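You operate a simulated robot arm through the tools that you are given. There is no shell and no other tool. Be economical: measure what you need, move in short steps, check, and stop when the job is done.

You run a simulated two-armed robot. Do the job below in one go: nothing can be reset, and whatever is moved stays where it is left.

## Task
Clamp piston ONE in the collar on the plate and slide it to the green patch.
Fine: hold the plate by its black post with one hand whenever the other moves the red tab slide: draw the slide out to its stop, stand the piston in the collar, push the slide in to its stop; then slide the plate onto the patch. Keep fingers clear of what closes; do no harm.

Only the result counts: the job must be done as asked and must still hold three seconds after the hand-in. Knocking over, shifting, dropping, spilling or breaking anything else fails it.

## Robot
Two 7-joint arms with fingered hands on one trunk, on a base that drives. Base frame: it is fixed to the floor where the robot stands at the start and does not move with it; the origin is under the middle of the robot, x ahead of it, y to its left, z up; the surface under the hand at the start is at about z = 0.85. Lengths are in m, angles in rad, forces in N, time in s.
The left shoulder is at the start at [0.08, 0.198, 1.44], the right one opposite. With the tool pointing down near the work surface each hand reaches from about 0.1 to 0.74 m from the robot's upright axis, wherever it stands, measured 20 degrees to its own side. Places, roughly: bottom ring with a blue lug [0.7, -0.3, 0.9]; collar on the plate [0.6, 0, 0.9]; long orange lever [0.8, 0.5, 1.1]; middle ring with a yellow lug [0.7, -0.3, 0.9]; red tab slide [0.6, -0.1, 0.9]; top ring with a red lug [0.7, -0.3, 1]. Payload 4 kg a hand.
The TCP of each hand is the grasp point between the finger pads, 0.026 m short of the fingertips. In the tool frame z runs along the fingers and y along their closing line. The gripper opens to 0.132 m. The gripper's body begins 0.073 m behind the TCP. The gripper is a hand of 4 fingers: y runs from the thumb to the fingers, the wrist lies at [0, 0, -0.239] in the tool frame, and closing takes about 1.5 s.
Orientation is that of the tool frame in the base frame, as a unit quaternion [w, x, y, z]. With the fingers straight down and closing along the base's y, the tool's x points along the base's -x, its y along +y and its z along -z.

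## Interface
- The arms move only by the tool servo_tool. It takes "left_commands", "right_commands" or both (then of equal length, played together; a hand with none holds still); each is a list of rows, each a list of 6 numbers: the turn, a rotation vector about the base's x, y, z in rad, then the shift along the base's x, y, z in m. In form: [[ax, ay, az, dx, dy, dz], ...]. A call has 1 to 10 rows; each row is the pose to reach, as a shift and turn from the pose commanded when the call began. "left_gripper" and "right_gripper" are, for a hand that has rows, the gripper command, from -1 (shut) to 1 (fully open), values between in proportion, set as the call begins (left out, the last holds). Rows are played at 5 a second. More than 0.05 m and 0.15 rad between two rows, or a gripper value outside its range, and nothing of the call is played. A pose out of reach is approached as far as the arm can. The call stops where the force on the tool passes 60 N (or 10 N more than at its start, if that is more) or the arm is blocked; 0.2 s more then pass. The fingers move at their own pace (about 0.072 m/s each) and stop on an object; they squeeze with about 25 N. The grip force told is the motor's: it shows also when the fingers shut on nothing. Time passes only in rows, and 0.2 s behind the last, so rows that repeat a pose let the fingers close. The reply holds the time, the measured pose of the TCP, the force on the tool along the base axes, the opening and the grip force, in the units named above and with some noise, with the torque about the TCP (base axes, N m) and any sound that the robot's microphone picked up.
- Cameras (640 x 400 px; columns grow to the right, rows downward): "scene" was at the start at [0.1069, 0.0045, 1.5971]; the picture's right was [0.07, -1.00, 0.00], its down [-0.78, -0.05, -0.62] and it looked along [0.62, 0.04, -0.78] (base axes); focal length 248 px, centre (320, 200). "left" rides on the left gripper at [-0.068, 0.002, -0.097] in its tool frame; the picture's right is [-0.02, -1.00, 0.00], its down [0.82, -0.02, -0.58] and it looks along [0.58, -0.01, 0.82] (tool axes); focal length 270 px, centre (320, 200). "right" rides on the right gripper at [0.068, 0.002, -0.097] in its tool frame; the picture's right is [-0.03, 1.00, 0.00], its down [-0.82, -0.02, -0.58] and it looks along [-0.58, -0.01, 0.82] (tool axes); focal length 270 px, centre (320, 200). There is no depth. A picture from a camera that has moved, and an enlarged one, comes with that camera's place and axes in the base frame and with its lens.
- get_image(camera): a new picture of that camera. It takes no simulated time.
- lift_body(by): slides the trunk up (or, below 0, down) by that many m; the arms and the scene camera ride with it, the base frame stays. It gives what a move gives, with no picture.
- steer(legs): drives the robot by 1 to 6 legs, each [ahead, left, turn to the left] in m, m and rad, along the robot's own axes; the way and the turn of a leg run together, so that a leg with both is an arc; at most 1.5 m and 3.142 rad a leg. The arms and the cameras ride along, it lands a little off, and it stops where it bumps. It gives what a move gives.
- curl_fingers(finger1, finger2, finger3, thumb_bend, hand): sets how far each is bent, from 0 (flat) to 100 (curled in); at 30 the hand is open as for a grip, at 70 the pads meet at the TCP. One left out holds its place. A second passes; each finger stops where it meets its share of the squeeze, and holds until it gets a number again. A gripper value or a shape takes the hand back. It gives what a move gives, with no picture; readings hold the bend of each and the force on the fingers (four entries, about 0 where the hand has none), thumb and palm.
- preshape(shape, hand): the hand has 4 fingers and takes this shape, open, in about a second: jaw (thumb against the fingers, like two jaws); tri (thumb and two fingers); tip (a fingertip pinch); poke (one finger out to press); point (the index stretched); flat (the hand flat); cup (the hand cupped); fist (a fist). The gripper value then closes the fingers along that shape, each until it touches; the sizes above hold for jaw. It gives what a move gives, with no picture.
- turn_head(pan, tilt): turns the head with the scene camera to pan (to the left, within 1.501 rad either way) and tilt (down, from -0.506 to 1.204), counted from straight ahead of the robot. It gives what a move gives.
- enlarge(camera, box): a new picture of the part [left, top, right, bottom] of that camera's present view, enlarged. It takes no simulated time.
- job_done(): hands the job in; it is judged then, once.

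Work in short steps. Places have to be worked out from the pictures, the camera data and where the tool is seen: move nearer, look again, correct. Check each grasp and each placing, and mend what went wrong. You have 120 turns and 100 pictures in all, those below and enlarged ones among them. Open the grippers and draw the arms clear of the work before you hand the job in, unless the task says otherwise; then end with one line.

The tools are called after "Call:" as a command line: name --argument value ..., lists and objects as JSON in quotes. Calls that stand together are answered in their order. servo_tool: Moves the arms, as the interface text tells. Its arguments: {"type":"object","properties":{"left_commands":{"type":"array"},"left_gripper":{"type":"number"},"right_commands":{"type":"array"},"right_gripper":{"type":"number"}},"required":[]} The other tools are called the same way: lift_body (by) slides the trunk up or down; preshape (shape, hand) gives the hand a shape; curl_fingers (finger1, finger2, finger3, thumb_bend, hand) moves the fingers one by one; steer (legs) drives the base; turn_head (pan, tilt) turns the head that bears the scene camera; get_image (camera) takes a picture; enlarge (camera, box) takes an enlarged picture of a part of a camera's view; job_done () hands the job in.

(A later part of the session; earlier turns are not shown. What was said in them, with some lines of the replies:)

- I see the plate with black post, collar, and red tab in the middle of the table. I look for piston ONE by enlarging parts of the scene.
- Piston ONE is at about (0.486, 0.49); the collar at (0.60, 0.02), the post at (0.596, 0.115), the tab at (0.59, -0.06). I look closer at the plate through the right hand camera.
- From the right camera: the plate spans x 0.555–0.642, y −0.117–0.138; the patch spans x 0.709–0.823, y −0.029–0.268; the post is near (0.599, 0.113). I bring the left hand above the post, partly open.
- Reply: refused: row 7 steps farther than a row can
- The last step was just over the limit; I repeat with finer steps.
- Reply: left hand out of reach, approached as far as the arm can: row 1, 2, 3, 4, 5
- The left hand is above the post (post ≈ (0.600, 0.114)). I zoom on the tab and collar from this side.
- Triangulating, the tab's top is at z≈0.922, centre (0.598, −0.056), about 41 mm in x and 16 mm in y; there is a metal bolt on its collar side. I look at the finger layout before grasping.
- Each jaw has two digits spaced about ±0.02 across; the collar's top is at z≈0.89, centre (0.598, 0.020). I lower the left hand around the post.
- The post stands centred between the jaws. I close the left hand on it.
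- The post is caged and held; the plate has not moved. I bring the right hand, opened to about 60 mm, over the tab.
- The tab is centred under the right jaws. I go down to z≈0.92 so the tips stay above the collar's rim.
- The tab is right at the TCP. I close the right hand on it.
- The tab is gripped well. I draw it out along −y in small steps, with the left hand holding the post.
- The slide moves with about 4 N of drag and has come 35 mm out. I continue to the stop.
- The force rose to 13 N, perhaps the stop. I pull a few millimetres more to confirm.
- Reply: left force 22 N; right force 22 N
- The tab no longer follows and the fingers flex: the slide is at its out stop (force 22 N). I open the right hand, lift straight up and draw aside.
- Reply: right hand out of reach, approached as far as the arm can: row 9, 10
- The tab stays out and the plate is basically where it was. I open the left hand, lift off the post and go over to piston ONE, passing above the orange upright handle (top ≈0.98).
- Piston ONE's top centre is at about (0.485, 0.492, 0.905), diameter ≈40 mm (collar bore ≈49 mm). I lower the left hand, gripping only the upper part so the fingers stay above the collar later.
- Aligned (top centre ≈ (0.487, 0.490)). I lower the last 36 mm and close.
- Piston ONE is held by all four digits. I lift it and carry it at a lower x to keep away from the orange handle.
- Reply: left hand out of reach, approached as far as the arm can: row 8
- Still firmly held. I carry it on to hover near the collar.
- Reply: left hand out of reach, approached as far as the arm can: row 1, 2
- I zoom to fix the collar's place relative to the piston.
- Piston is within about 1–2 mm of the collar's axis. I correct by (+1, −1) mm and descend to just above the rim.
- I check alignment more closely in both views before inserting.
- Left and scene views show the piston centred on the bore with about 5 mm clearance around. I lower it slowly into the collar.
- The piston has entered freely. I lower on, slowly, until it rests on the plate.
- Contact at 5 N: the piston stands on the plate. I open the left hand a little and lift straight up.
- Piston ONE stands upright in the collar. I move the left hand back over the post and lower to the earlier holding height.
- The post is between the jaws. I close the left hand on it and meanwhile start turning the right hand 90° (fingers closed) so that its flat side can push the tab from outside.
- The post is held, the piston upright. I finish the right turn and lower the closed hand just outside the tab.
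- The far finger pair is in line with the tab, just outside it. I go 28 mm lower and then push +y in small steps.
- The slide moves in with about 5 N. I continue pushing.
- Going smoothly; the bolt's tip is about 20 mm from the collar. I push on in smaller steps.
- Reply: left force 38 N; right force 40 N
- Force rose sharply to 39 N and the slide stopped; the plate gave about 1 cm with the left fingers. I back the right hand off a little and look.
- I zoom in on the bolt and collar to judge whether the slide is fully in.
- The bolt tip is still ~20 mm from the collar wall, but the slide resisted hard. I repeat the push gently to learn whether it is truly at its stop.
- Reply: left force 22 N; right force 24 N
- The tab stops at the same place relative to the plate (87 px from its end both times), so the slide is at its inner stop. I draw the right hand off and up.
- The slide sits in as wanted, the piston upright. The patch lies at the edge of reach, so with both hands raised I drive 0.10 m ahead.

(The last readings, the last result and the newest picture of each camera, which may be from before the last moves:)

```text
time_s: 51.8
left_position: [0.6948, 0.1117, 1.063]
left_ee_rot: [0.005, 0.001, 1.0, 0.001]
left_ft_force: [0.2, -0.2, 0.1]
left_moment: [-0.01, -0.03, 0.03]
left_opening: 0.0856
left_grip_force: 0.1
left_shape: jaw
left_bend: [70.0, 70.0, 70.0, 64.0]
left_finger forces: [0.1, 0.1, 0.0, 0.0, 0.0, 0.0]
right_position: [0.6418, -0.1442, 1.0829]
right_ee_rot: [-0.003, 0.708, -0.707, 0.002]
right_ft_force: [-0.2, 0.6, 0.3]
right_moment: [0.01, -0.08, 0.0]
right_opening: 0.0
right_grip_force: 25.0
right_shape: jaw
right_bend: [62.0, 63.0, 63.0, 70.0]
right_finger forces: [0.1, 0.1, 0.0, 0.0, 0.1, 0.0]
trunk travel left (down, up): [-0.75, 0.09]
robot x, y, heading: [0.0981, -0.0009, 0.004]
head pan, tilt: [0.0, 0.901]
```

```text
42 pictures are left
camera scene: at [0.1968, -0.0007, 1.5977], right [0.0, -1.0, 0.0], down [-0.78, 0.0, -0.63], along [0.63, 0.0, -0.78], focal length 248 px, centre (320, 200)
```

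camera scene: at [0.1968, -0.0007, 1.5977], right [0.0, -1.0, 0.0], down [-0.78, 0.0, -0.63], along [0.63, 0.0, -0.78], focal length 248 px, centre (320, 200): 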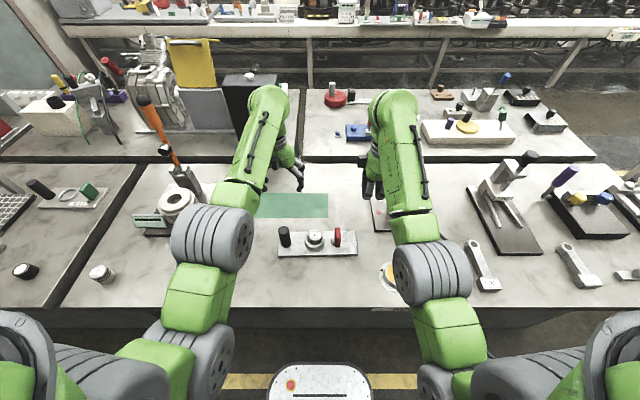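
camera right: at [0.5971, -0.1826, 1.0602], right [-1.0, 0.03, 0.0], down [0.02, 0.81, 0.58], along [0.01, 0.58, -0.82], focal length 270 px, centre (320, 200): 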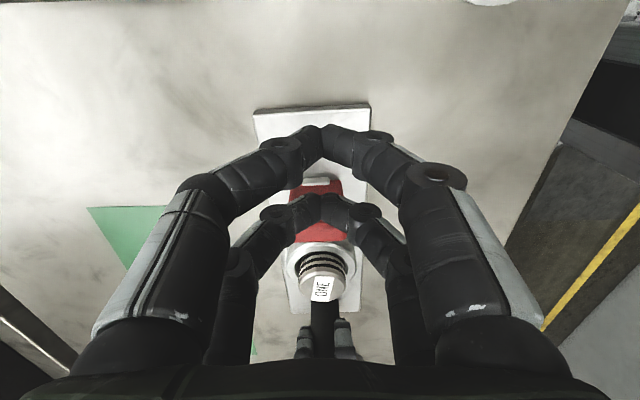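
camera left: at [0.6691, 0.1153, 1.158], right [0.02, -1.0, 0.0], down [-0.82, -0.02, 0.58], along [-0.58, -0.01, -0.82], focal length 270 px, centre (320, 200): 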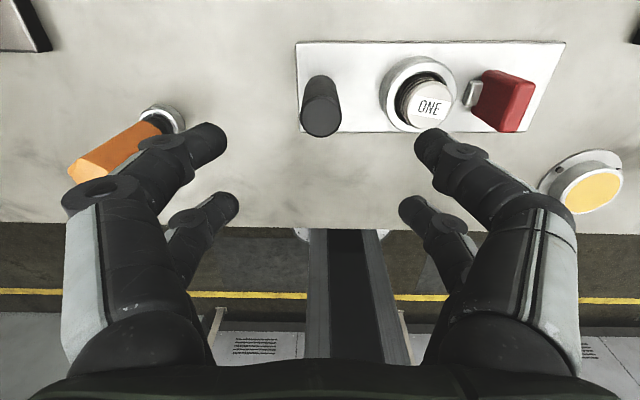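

The drive went 0.094 m as wanted. I turn the left hand −90° (to close along x) while moving it above the collar, fully open.

Call:
servo_tool --left_commands '[[0, 0, -0.145, -0.01, -0.01, 0], [0, 0, -0.29, -0.02, -0.02, 0], [0, 0, -0.435, -0.03, -0.03, 0], [0, 0, -0.58, -0.04, -0.04, 0], [0, 0, -0.725, -0.05, -0.05, 0], [0, 0, -0.87, -0.06, -0.06, 0], [0, 0, -1.015, -0.07, -0.07, 0], [0, 0, -1.16, -0.08, -0.08, 0], [0, 0, -1.305, -0.09, -0.09, 0], [0, 0, -1.45, -0.095, -0.094, 0]]' --left_gripper 1

Call:
servo_tool --left_commands '[[0, 0, -0.12, 0, 0, 0], [0, 0, -0.12, 0, 0, 0]]'

Call:
get_image --camera "left"

```text
time_s: 54.0
left_position: [0.6057, 0.0181, 1.0599]
left_ee_rot: [0.001, 0.664, 0.748, 0.0]
left_ft_force: [0.0, 0.5, 0.1]
left_moment: [-0.02, -0.01, 0.03]
left_opening: 0.1322
left_grip_force: 0.1
left_shape: jaw
left_bend: [30.0, 30.0, 30.0, 30.0]
left_finger forces: [0.0, 0.0, 0.0, 0.0, 0.0, 0.0]
right_position: [0.6469, -0.1438, 1.0805]
right_ee_rot: [-0.001, 0.707, -0.707, -0.002]
right_ft_force: [1.1, -0.9, -0.1]
right_moment: [0.02, 0.05, 0.01]
right_opening: 0.0001
right_grip_force: 24.8
right_shape: jaw
right_bend: [62.0, 63.0, 63.0, 70.0]
right_finger forces: [0.1, 0.1, 0.0, 0.0, 0.1, 0.0]
trunk travel left (down, up): [-0.75, 0.09]
robot x, y, heading: [0.0972, 0.0015, 0.002]
head pan, tilt: [0.0, 0.901]
```

```text
time_s: 54.6
left_position: [0.6055, 0.0169, 1.0597]
left_ee_rot: [0.001, 0.708, 0.706, 0.0]
left_ft_force: [0.9, 0.4, 0.7]
left_moment: [0.04, 0.0, 0.04]
left_opening: 0.1316
left_grip_force: 0.0
left_shape: jaw
left_bend: [30.0, 30.0, 30.0, 30.0]
left_finger forces: [0.1, 0.0, 0.0, 0.1, 0.0, 0.1]
right_position: [0.6465, -0.1439, 1.0797]
right_ee_rot: [0.0, 0.707, -0.707, 0.0]
right_ft_force: [-0.3, 0.0, 0.2]
right_moment: [0.01, -0.01, 0.01]
right_opening: 0.0
right_grip_force: 25.8
right_shape: jaw
right_bend: [62.0, 63.0, 63.0, 70.0]
right_finger forces: [0.0, 0.1, 0.0, 0.0, 0.0, 0.0]
trunk travel left (down, up): [-0.75, 0.09]
robot x, y, heading: [0.0996, -0.0029, 0.004]
head pan, tilt: [0.0, 0.901]
```

```text
41 pictures are left
camera left: at [0.6058, -0.0487, 1.1579], right [-1.0, -0.02, 0.0], down [-0.02, 0.82, 0.58], along [-0.01, 0.58, -0.82], focal length 270 px, centre (320, 200)
```

left: 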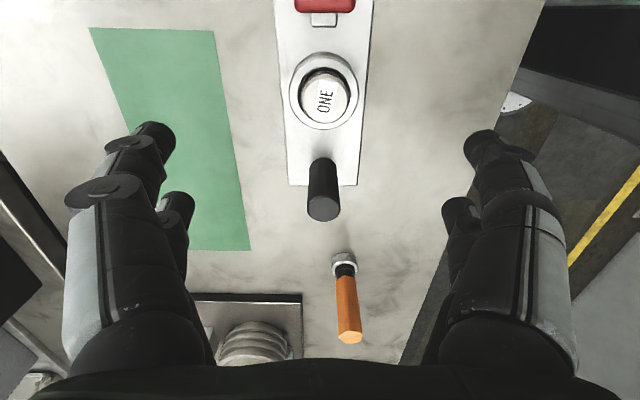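

Collar ≈ (0.601, 0.015); plate x 0.556–0.642; patch x 0.710–0.826, y −0.029–0.270, so the needed shift is about (+0.168, +0.110). I lower the open hand around the collar, stopping the tips above the plate.

Call:
servo_tool --left_commands '[[0, 0, 0, -0.005, -0.001, -0.03], [0, 0, 0, -0.005, -0.001, -0.07], [0, 0, 0, -0.005, -0.001, -0.11], [0, 0, 0, -0.005, -0.001, -0.14], [0, 0, 0, -0.005, -0.001, -0.16], [0, 0, 0, -0.005, -0.001, -0.16]]'

Call:
get_image --camera "left"

```text
time_s: 56.0
left_position: [0.6019, 0.018, 0.9]
left_ee_rot: [0.001, 0.707, 0.707, 0.001]
left_ft_force: [0.2, 0.2, 0.0]
left_moment: [-0.01, -0.01, 0.02]
left_opening: 0.1319
left_grip_force: 0.0
left_shape: jaw
left_bend: [30.0, 30.0, 30.0, 30.0]
left_finger forces: [0.0, 0.0, 0.0, 0.0, 0.0, 0.0]
right_position: [0.6474, -0.1439, 1.0802]
right_ee_rot: [0.0, 0.707, -0.707, 0.0]
right_ft_force: [-0.8, 0.6, 0.0]
right_moment: [0.0, -0.01, 0.0]
right_opening: 0.0002
right_grip_force: 24.8
right_shape: jaw
right_bend: [62.0, 63.0, 63.0, 70.0]
right_finger forces: [0.0, 0.1, 0.0, 0.0, 0.1, 0.0]
trunk travel left (down, up): [-0.75, 0.09]
robot x, y, heading: [0.1006, -0.0001, 0.001]
head pan, tilt: [0.0, 0.901]
```

```text
40 pictures are left
camera left: at [0.6012, -0.0497, 0.9975], right [-1.0, -0.03, 0.0], down [-0.02, 0.82, 0.58], along [-0.01, 0.58, -0.82], focal length 270 px, centre (320, 200)
```

left: 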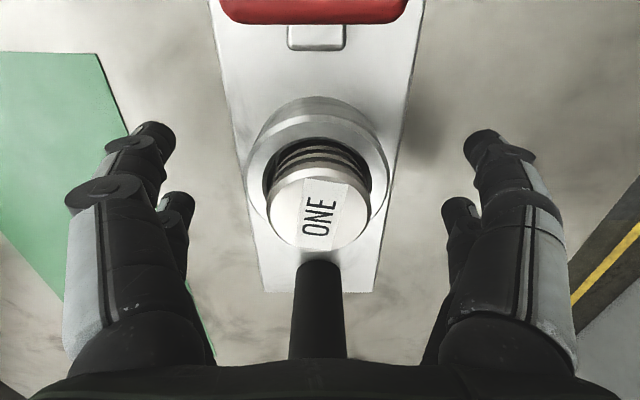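

The collar sits centred between the jaws, with the tips clear of the plate, bolt and post. I close on the collar.

Call:
servo_tool --left_commands '[[0, 0, 0, 0, -0.001, -0.004], [0, 0, 0, 0, -0.001, -0.004], [0, 0, 0, 0, -0.001, -0.004], [0, 0, 0, 0, -0.001, -0.004], [0, 0, 0, 0, -0.001, -0.004], [0, 0, 0, 0, -0.001, -0.004]]' --left_gripper -1

Call:
get_image --camera "left"

```text
time_s: 57.4
left_position: [0.5997, 0.0164, 0.8961]
left_ee_rot: [0.001, 0.707, 0.707, 0.0]
left_ft_force: [-0.7, -1.1, 0.6]
left_moment: [-0.04, 0.0, -0.19]
left_opening: 0.0501
left_grip_force: 24.7
left_shape: jaw
left_bend: [73.0, 73.0, 73.0, 70.0]
left_finger forces: [24.1, 24.3, 23.2, 0.0, 22.3, 0.0]
right_position: [0.6483, -0.1447, 1.08]
right_ee_rot: [0.0, -0.707, 0.707, 0.0]
right_ft_force: [-0.9, 0.0, -0.4]
right_moment: [-0.02, 0.01, -0.06]
right_opening: 0.0001
right_grip_force: 25.0
right_shape: jaw
right_bend: [62.0, 63.0, 63.0, 70.0]
right_finger forces: [0.0, 0.0, 0.0, 0.0, 0.1, 0.0]
trunk travel left (down, up): [-0.75, 0.09]
robot x, y, heading: [0.097, 0.0008, -0.002]
head pan, tilt: [0.0, 0.901]
```

```text
39 pictures are left
camera left: at [0.6014, -0.0508, 0.9934], right [-1.0, -0.02, 0.0], down [-0.02, 0.82, 0.58], along [-0.01, 0.58, -0.82], focal length 270 px, centre (320, 200)
```

left: 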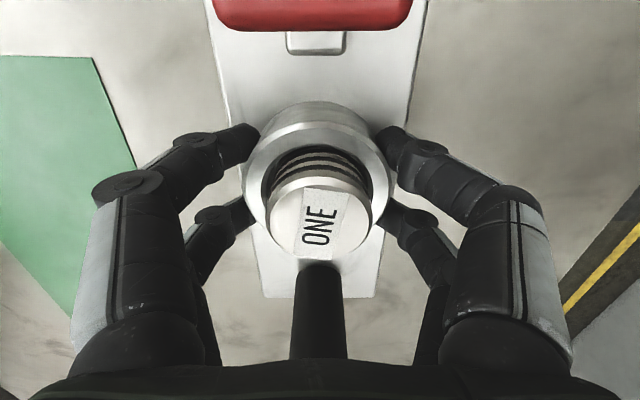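

The collar is gripped firmly. I slide the plate +x first, half way, watching force.

Call:
servo_tool --left_commands '[[0, 0, 0, 0.01, 0, 0], [0, 0, 0, 0.022, 0, 0], [0, 0, 0, 0.036, 0, 0], [0, 0, 0, 0.05, 0, 0], [0, 0, 0, 0.064, 0, 0], [0, 0, 0, 0.076, 0, 0], [0, 0, 0, 0.084, 0, 0]]'

Call:
get_image --camera "left"

Call:
get_image --camera "scene"

```text
time_s: 59.0
left_position: [0.6843, 0.0166, 0.8959]
left_ee_rot: [0.001, 0.707, 0.707, 0.0]
left_ft_force: [-1.1, 0.6, 0.3]
left_moment: [-0.06, 0.04, 0.04]
left_opening: 0.0498
left_grip_force: 24.9
left_shape: jaw
left_bend: [73.0, 73.0, 73.0, 70.0]
left_finger forces: [23.9, 25.4, 23.8, 0.1, 22.9, 0.0]
right_position: [0.6469, -0.1438, 1.0799]
right_ee_rot: [0.001, -0.707, 0.707, 0.0]
right_ft_force: [0.3, -0.5, 0.2]
right_moment: [0.01, 0.03, 0.0]
right_opening: 0.0002
right_grip_force: 24.7
right_shape: jaw
right_bend: [62.0, 63.0, 63.0, 70.0]
right_finger forces: [0.0, 0.0, 0.1, 0.1, 0.1, 0.0]
trunk travel left (down, up): [-0.75, 0.09]
robot x, y, heading: [0.0975, -0.0025, 0.003]
head pan, tilt: [0.0, 0.901]
```

```text
38 pictures are left
camera left: at [0.6854, -0.0507, 0.9935], right [-1.0, -0.03, 0.0], down [-0.02, 0.82, 0.58], along [-0.01, 0.58, -0.82], focal length 270 px, centre (320, 200)
```

left: 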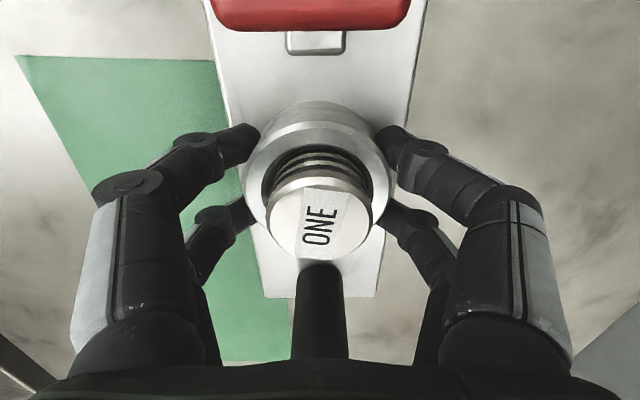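

```text
37 pictures are left
camera scene: at [0.2065, -0.0007, 1.5969], right [0.0, -1.0, 0.0], down [-0.78, 0.0, -0.62], along [0.62, 0.0, -0.78], focal length 248 px, centre (320, 200)
```

scene: 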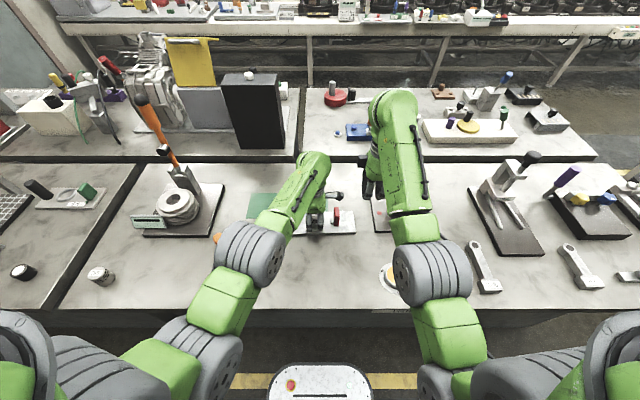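

Smooth, no rotation. I slide the second half in +x.

Call:
servo_tool --left_commands '[[0, 0, 0, 0.01, 0, 0], [0, 0, 0, 0.022, 0, 0], [0, 0, 0, 0.036, 0, 0], [0, 0, 0, 0.05, 0, 0], [0, 0, 0, 0.064, 0, 0], [0, 0, 0, 0.076, 0, 0], [0, 0, 0, 0.083, 0, 0]]'

Call:
get_image --camera "left"

Call:
enlarge --camera "scene" --box '[120, 130, 440, 330]'

```text
time_s: 60.6
left_position: [0.7679, 0.0169, 0.8963]
left_ee_rot: [0.002, 0.707, 0.708, 0.0]
left_ft_force: [0.3, 0.6, 0.1]
left_moment: [0.01, 0.03, -0.02]
left_opening: 0.0499
left_grip_force: 25.2
left_shape: jaw
left_bend: [73.0, 73.0, 73.0, 70.0]
left_finger forces: [24.7, 26.0, 23.7, 0.1, 23.0, 0.0]
right_position: [0.648, -0.1444, 1.0789]
right_ee_rot: [-0.001, -0.707, 0.707, 0.001]
right_ft_force: [0.0, 0.6, 0.5]
right_moment: [0.03, 0.03, -0.01]
right_opening: 0.0
right_grip_force: 24.7
right_shape: jaw
right_bend: [62.0, 63.0, 63.0, 70.0]
right_finger forces: [0.0, 0.0, 0.1, 0.0, 0.1, 0.0]
trunk travel left (down, up): [-0.75, 0.09]
robot x, y, heading: [0.0967, -0.0014, 0.006]
head pan, tilt: [0.0, 0.901]
```

```text
36 pictures are left
camera left: at [0.7676, -0.0498, 0.9937], right [-1.0, -0.02, 0.0], down [-0.02, 0.82, 0.58], along [-0.01, 0.58, -0.82], focal length 270 px, centre (320, 200)
```

left: 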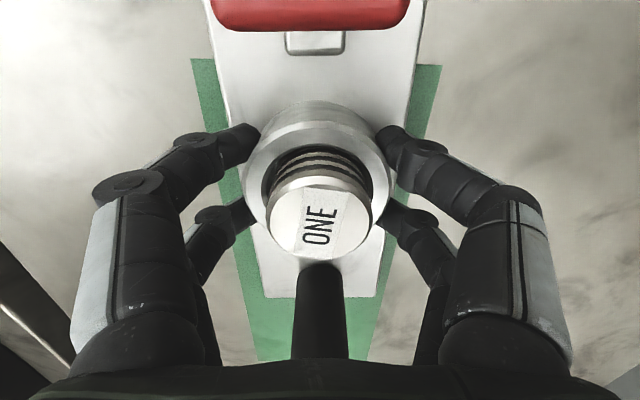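

```text
2.00 times, centred on (280, 230) of scene
camera zoom: at [0.2076, -0.0006, 1.5968], right [0.0, -1.0, 0.0], down [-0.78, 0.0, -0.62], along [0.62, 0.0, -0.78], focal length 496 px, centre (400, 140)
```

zoom: 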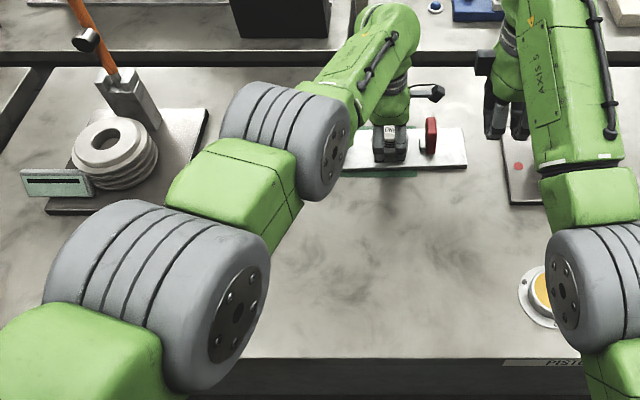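

Across x the plate is centred within about 2 mm. I slide +y half way (with a +1.5 mm x trim) and check the elbow's clearance.

Call:
servo_tool --left_commands '[[0, 0, 0, 0.0015, 0.008, 0], [0, 0, 0, 0.0015, 0.018, 0], [0, 0, 0, 0.0015, 0.03, 0], [0, 0, 0, 0.0015, 0.042, 0], [0, 0, 0, 0.0015, 0.052, 0], [0, 0, 0, 0.0015, 0.06, 0]]'

Call:
get_image --camera "scene"

```text
time_s: 62.0
left_position: [0.7698, 0.0755, 0.8969]
left_ee_rot: [0.001, 0.707, 0.707, 0.0]
left_ft_force: [0.6, -0.7, -0.4]
left_moment: [-0.01, 0.04, 0.01]
left_opening: 0.0496
left_grip_force: 25.1
left_shape: jaw
left_bend: [73.0, 73.0, 73.0, 70.0]
left_finger forces: [25.2, 26.3, 23.4, 0.1, 23.3, 0.0]
right_position: [0.6468, -0.1438, 1.0802]
right_ee_rot: [0.0, 0.707, -0.707, 0.0]
right_ft_force: [-0.5, 0.4, 0.1]
right_moment: [0.02, 0.01, 0.02]
right_opening: 0.0002
right_grip_force: 24.4
right_shape: jaw
right_bend: [62.0, 63.0, 63.0, 70.0]
right_finger forces: [0.1, 0.0, 0.0, 0.0, 0.1, 0.0]
trunk travel left (down, up): [-0.75, 0.09]
robot x, y, heading: [0.1029, -0.0026, 0.001]
head pan, tilt: [0.0, 0.901]
```

```text
34 pictures are left
camera scene: at [0.2062, -0.0005, 1.5969], right [0.0, -1.0, 0.0], down [-0.78, 0.0, -0.62], along [0.62, 0.0, -0.78], focal length 248 px, centre (320, 200)
```

scene: 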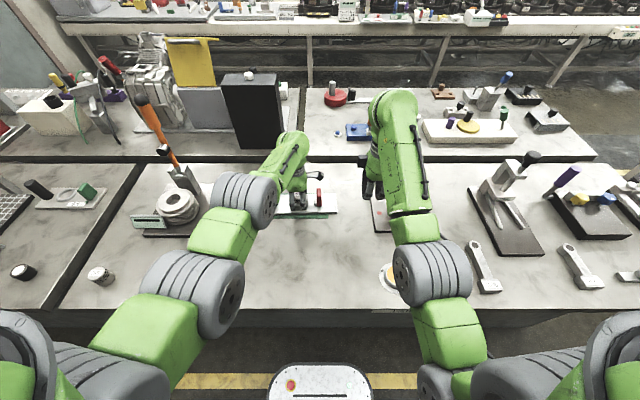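

The forearm joint is high and well short of the gauge. I slide the remaining 50 mm in +y.

Call:
servo_tool --left_commands '[[0, 0, 0, 0, 0.01, 0], [0, 0, 0, 0, 0.02, 0], [0, 0, 0, 0, 0.03, 0], [0, 0, 0, 0, 0.04, 0], [0, 0, 0, 0, 0.046, 0], [0, 0, 0, 0, 0.05, 0]]'

Call:
get_image --camera "left"

Call:
enlarge --camera "scene" --box '[200, 130, 360, 230]'

```text
time_s: 63.4
left_position: [0.7678, 0.1258, 0.8963]
left_ee_rot: [0.001, 0.707, 0.707, 0.0]
left_ft_force: [0.3, -1.6, -0.2]
left_moment: [-0.05, 0.01, -0.03]
left_opening: 0.0495
left_grip_force: 25.1
left_shape: jaw
left_bend: [73.0, 73.0, 73.0, 70.0]
left_finger forces: [25.4, 26.6, 23.4, 0.1, 23.4, 0.0]
right_position: [0.647, -0.1447, 1.0792]
right_ee_rot: [0.001, -0.707, 0.707, 0.0]
right_ft_force: [-0.1, -0.2, 0.1]
right_moment: [0.01, 0.01, -0.03]
right_opening: 0.0
right_grip_force: 24.9
right_shape: jaw
right_bend: [62.0, 63.0, 63.0, 70.0]
right_finger forces: [0.0, 0.0, 0.0, 0.0, 0.0, 0.1]
trunk travel left (down, up): [-0.75, 0.09]
robot x, y, heading: [0.1023, -0.001, 0.003]
head pan, tilt: [0.0, 0.901]
```

```text
33 pictures are left
camera left: at [0.7698, 0.0594, 0.9935], right [-1.0, -0.03, 0.0], down [-0.02, 0.82, 0.58], along [-0.01, 0.58, -0.82], focal length 270 px, centre (320, 200)
```

left: 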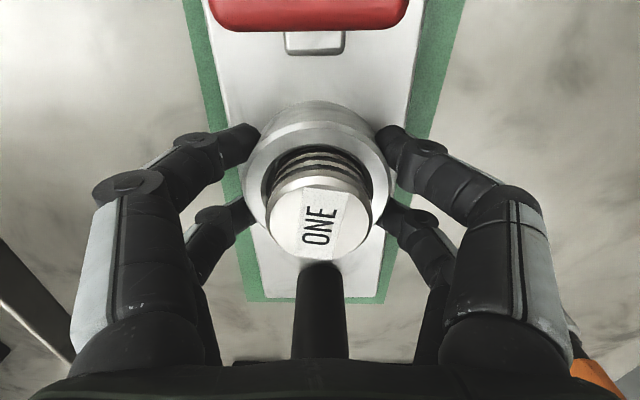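

```text
4.00 times, centred on (280, 180) of scene
camera zoom: at [0.2059, -0.001, 1.5969], right [0.0, -1.0, 0.0], down [-0.78, 0.0, -0.62], along [0.62, 0.0, -0.78], focal length 992 px, centre (480, 280)
```

zoom: 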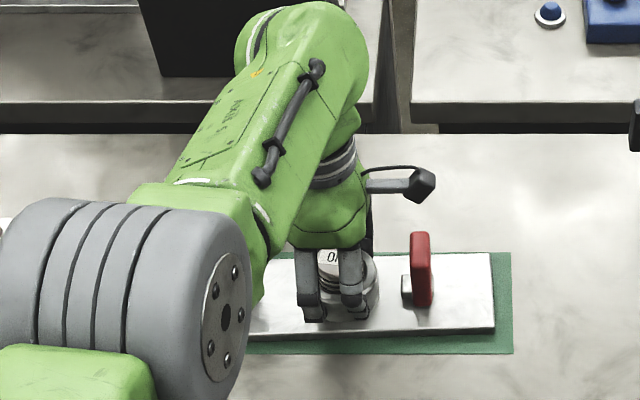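

The plate lies within the patch: margins ≈12–18 mm, with a slight yaw of about 0.02–0.03 rad. I trim with −0.025 rad and +3 mm in y.

Call:
servo_tool --left_commands '[[0, 0, -0.01, 0, 0.001, 0], [0, 0, -0.02, 0, 0.002, 0], [0, 0, -0.025, 0, 0.003, 0], [0, 0, -0.025, 0, 0.003, 0]]'

Call:
enlarge --camera "scene" --box '[200, 130, 360, 230]'

```text
time_s: 64.4
left_position: [0.7681, 0.1294, 0.8958]
left_ee_rot: [0.001, 0.717, 0.697, 0.0]
left_ft_force: [-0.2, -2.2, -0.5]
left_moment: [-0.05, 0.01, 0.12]
left_opening: 0.0497
left_grip_force: 24.9
left_shape: jaw
left_bend: [73.0, 73.0, 73.0, 70.0]
left_finger forces: [25.2, 26.9, 23.1, 0.1, 23.9, 0.0]
right_position: [0.6481, -0.1439, 1.0806]
right_ee_rot: [0.0, 0.707, -0.707, 0.0]
right_ft_force: [0.3, 0.1, -0.4]
right_moment: [0.02, -0.01, -0.01]
right_opening: 0.0
right_grip_force: 24.9
right_shape: jaw
right_bend: [62.0, 63.0, 63.0, 70.0]
right_finger forces: [0.1, 0.1, 0.1, 0.0, 0.1, 0.0]
trunk travel left (down, up): [-0.75, 0.09]
robot x, y, heading: [0.0978, 0.0001, -0.001]
head pan, tilt: [0.0, 0.901]
```

```text
4.00 times, centred on (280, 180) of scene
camera zoom: at [0.2059, -0.0011, 1.5969], right [0.0, -1.0, 0.0], down [-0.78, 0.0, -0.62], along [0.62, 0.0, -0.78], focal length 992 px, centre (480, 280)
```

zoom: 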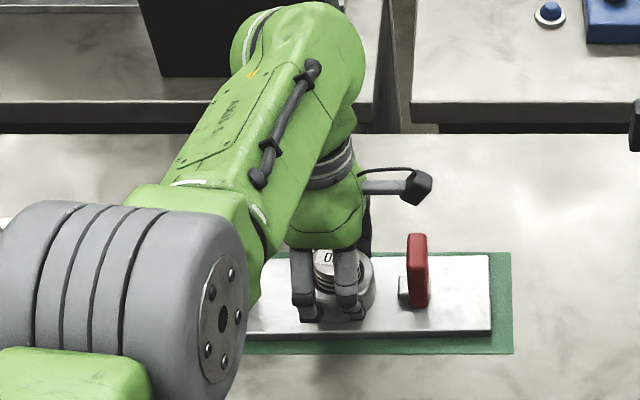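

The plate is straight and inside the patch on every side. I open the left hand fully and lift straight up.

Call:
servo_tool --left_commands '[[0, 0, 0, 0, 0, 0], [0, 0, 0, 0, 0, 0], [0, 0, 0, 0, 0, 0], [0, 0, 0, 0, 0, 0], [0, 0, 0, 0, 0, 0.03], [0, 0, 0, 0, 0, 0.07], [0, 0, 0, 0, 0, 0.11], [0, 0, 0, 0, 0, 0.15], [0, 0, 0, 0, 0, 0.17]]' --left_gripper 1

Call:
get_image --camera "left"

```text
time_s: 66.4
left_position: [0.7679, 0.1292, 1.0668]
left_ee_rot: [0.002, 0.716, 0.698, 0.0]
left_ft_force: [-0.1, -0.4, -0.5]
left_moment: [0.04, -0.03, 0.0]
left_opening: 0.1318
left_grip_force: 0.1
left_shape: jaw
left_bend: [30.0, 30.0, 30.0, 30.0]
left_finger forces: [0.1, 0.0, 0.0, 0.0, 0.1, 0.1]
right_position: [0.6474, -0.1439, 1.0811]
right_ee_rot: [0.0, 0.707, -0.707, 0.0]
right_ft_force: [-0.6, 1.0, -0.3]
right_moment: [-0.01, -0.02, -0.03]
right_opening: 0.0001
right_grip_force: 25.0
right_shape: jaw
right_bend: [62.0, 63.0, 63.0, 70.0]
right_finger forces: [0.0, 0.1, 0.0, 0.1, 0.0, 0.0]
trunk travel left (down, up): [-0.75, 0.09]
robot x, y, heading: [0.0993, 0.0018, 0.002]
head pan, tilt: [0.0, 0.901]
```

```text
30 pictures are left
camera left: at [0.767, 0.0622, 1.1642], right [-1.0, 0.0, 0.0], down [0.0, 0.82, 0.58], along [0.0, 0.58, -0.82], focal length 270 px, centre (320, 200)
```

left: 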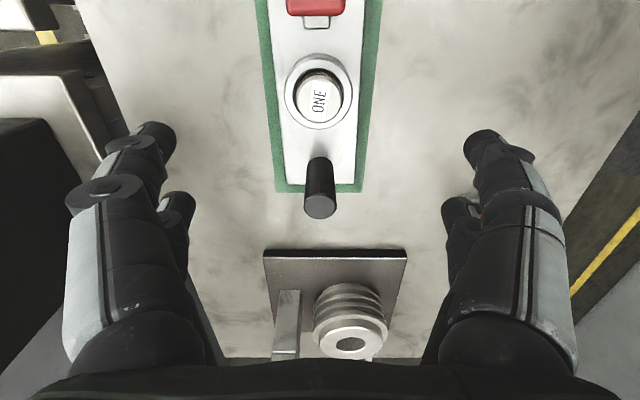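

Piston stands in the collar, plate on the patch. I draw both arms back clear and open the right hand.

Call:
servo_tool --left_commands '[[0, 0, 0, -0.03, 0, 0], [0, 0, 0, -0.07, 0, 0], [0, 0, 0, -0.11, 0.01, 0], [0, 0, 0, -0.15, 0.02, 0], [0, 0, 0, -0.18, 0.03, 0], [0, 0, 0, -0.2, 0.04, 0]]' --right_commands '[[0, 0, 0, -0.03, 0, 0], [0, 0, 0, -0.06, 0, 0], [0, 0, 0, -0.08, -0.01, 0], [0, 0, 0, -0.1, -0.02, 0], [0, 0, 0, -0.1, -0.03, 0], [0, 0, 0, -0.1, -0.04, 0]]' --right_gripper 1

Call:
enlarge --camera "scene" --box '[220, 130, 380, 230]'

Call:
get_image --camera "scene"

```text
time_s: 67.8
left_position: [0.5795, 0.1687, 1.0491]
left_ee_rot: [0.001, 0.717, 0.697, 0.0]
left_ft_force: [0.0, -0.1, 0.3]
left_moment: [-0.02, 0.0, 0.02]
left_opening: 0.1319
left_grip_force: 0.0
left_shape: jaw
left_bend: [30.0, 30.0, 30.0, 30.0]
left_finger forces: [0.1, 0.0, 0.1, 0.0, 0.0, 0.0]
left hand out of reach, approached as far as the arm can: row 5, 6
right_position: [0.5678, -0.1779, 1.0391]
right_ee_rot: [0.0, -0.707, 0.707, -0.001]
right_ft_force: [-0.4, -0.5, -0.1]
right_moment: [0.0, 0.02, 0.03]
right_opening: 0.1319
right_grip_force: 0.0
right_shape: jaw
right_bend: [30.0, 30.0, 30.0, 30.0]
right_finger forces: [0.0, 0.0, 0.2, 0.0, 0.0, 0.0]
right hand out of reach, approached as far as the arm can: row 2, 3, 4, 5, 6
trunk travel left (down, up): [-0.75, 0.09]
robot x, y, heading: [0.0984, 0.0006, 0.0]
head pan, tilt: [0.0, 0.901]
```

```text
4.00 times, centred on (300, 180) of scene
camera zoom: at [0.2063, -0.0004, 1.5969], right [0.0, -1.0, 0.0], down [-0.78, 0.0, -0.62], along [0.62, 0.0, -0.78], focal length 992 px, centre (400, 280)
```

zoom: 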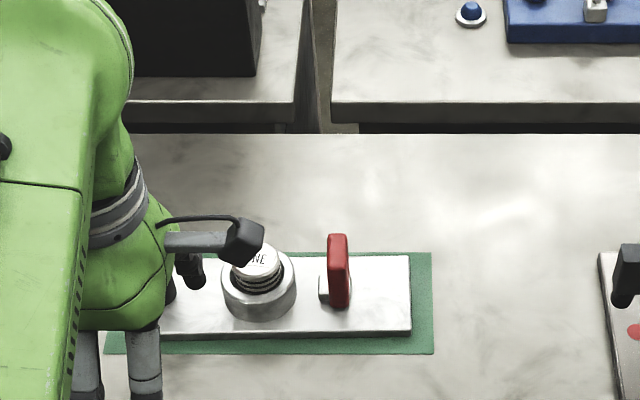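

```text
28 pictures are left
camera scene: at [0.2063, -0.0004, 1.5969], right [0.0, -1.0, 0.0], down [-0.78, 0.0, -0.62], along [0.62, 0.0, -0.78], focal length 248 px, centre (320, 200)
```

scene: 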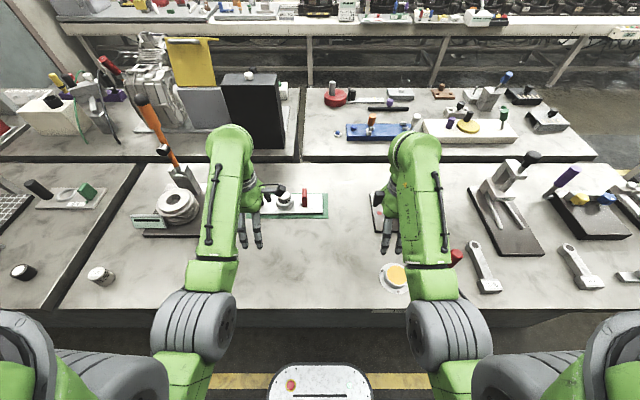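

Plate on the patch (margins about 12–17 mm), slide still in at its stop, piston upright, hands open and clear. I hand the job in.

Call:
job_done

```text
The job is handed in.
```

I put piston ONE in the collar, pushed the slide back in to its stop, and slid the plate onto the green patch. I then opened both hands, drew them clear and handed the job in.
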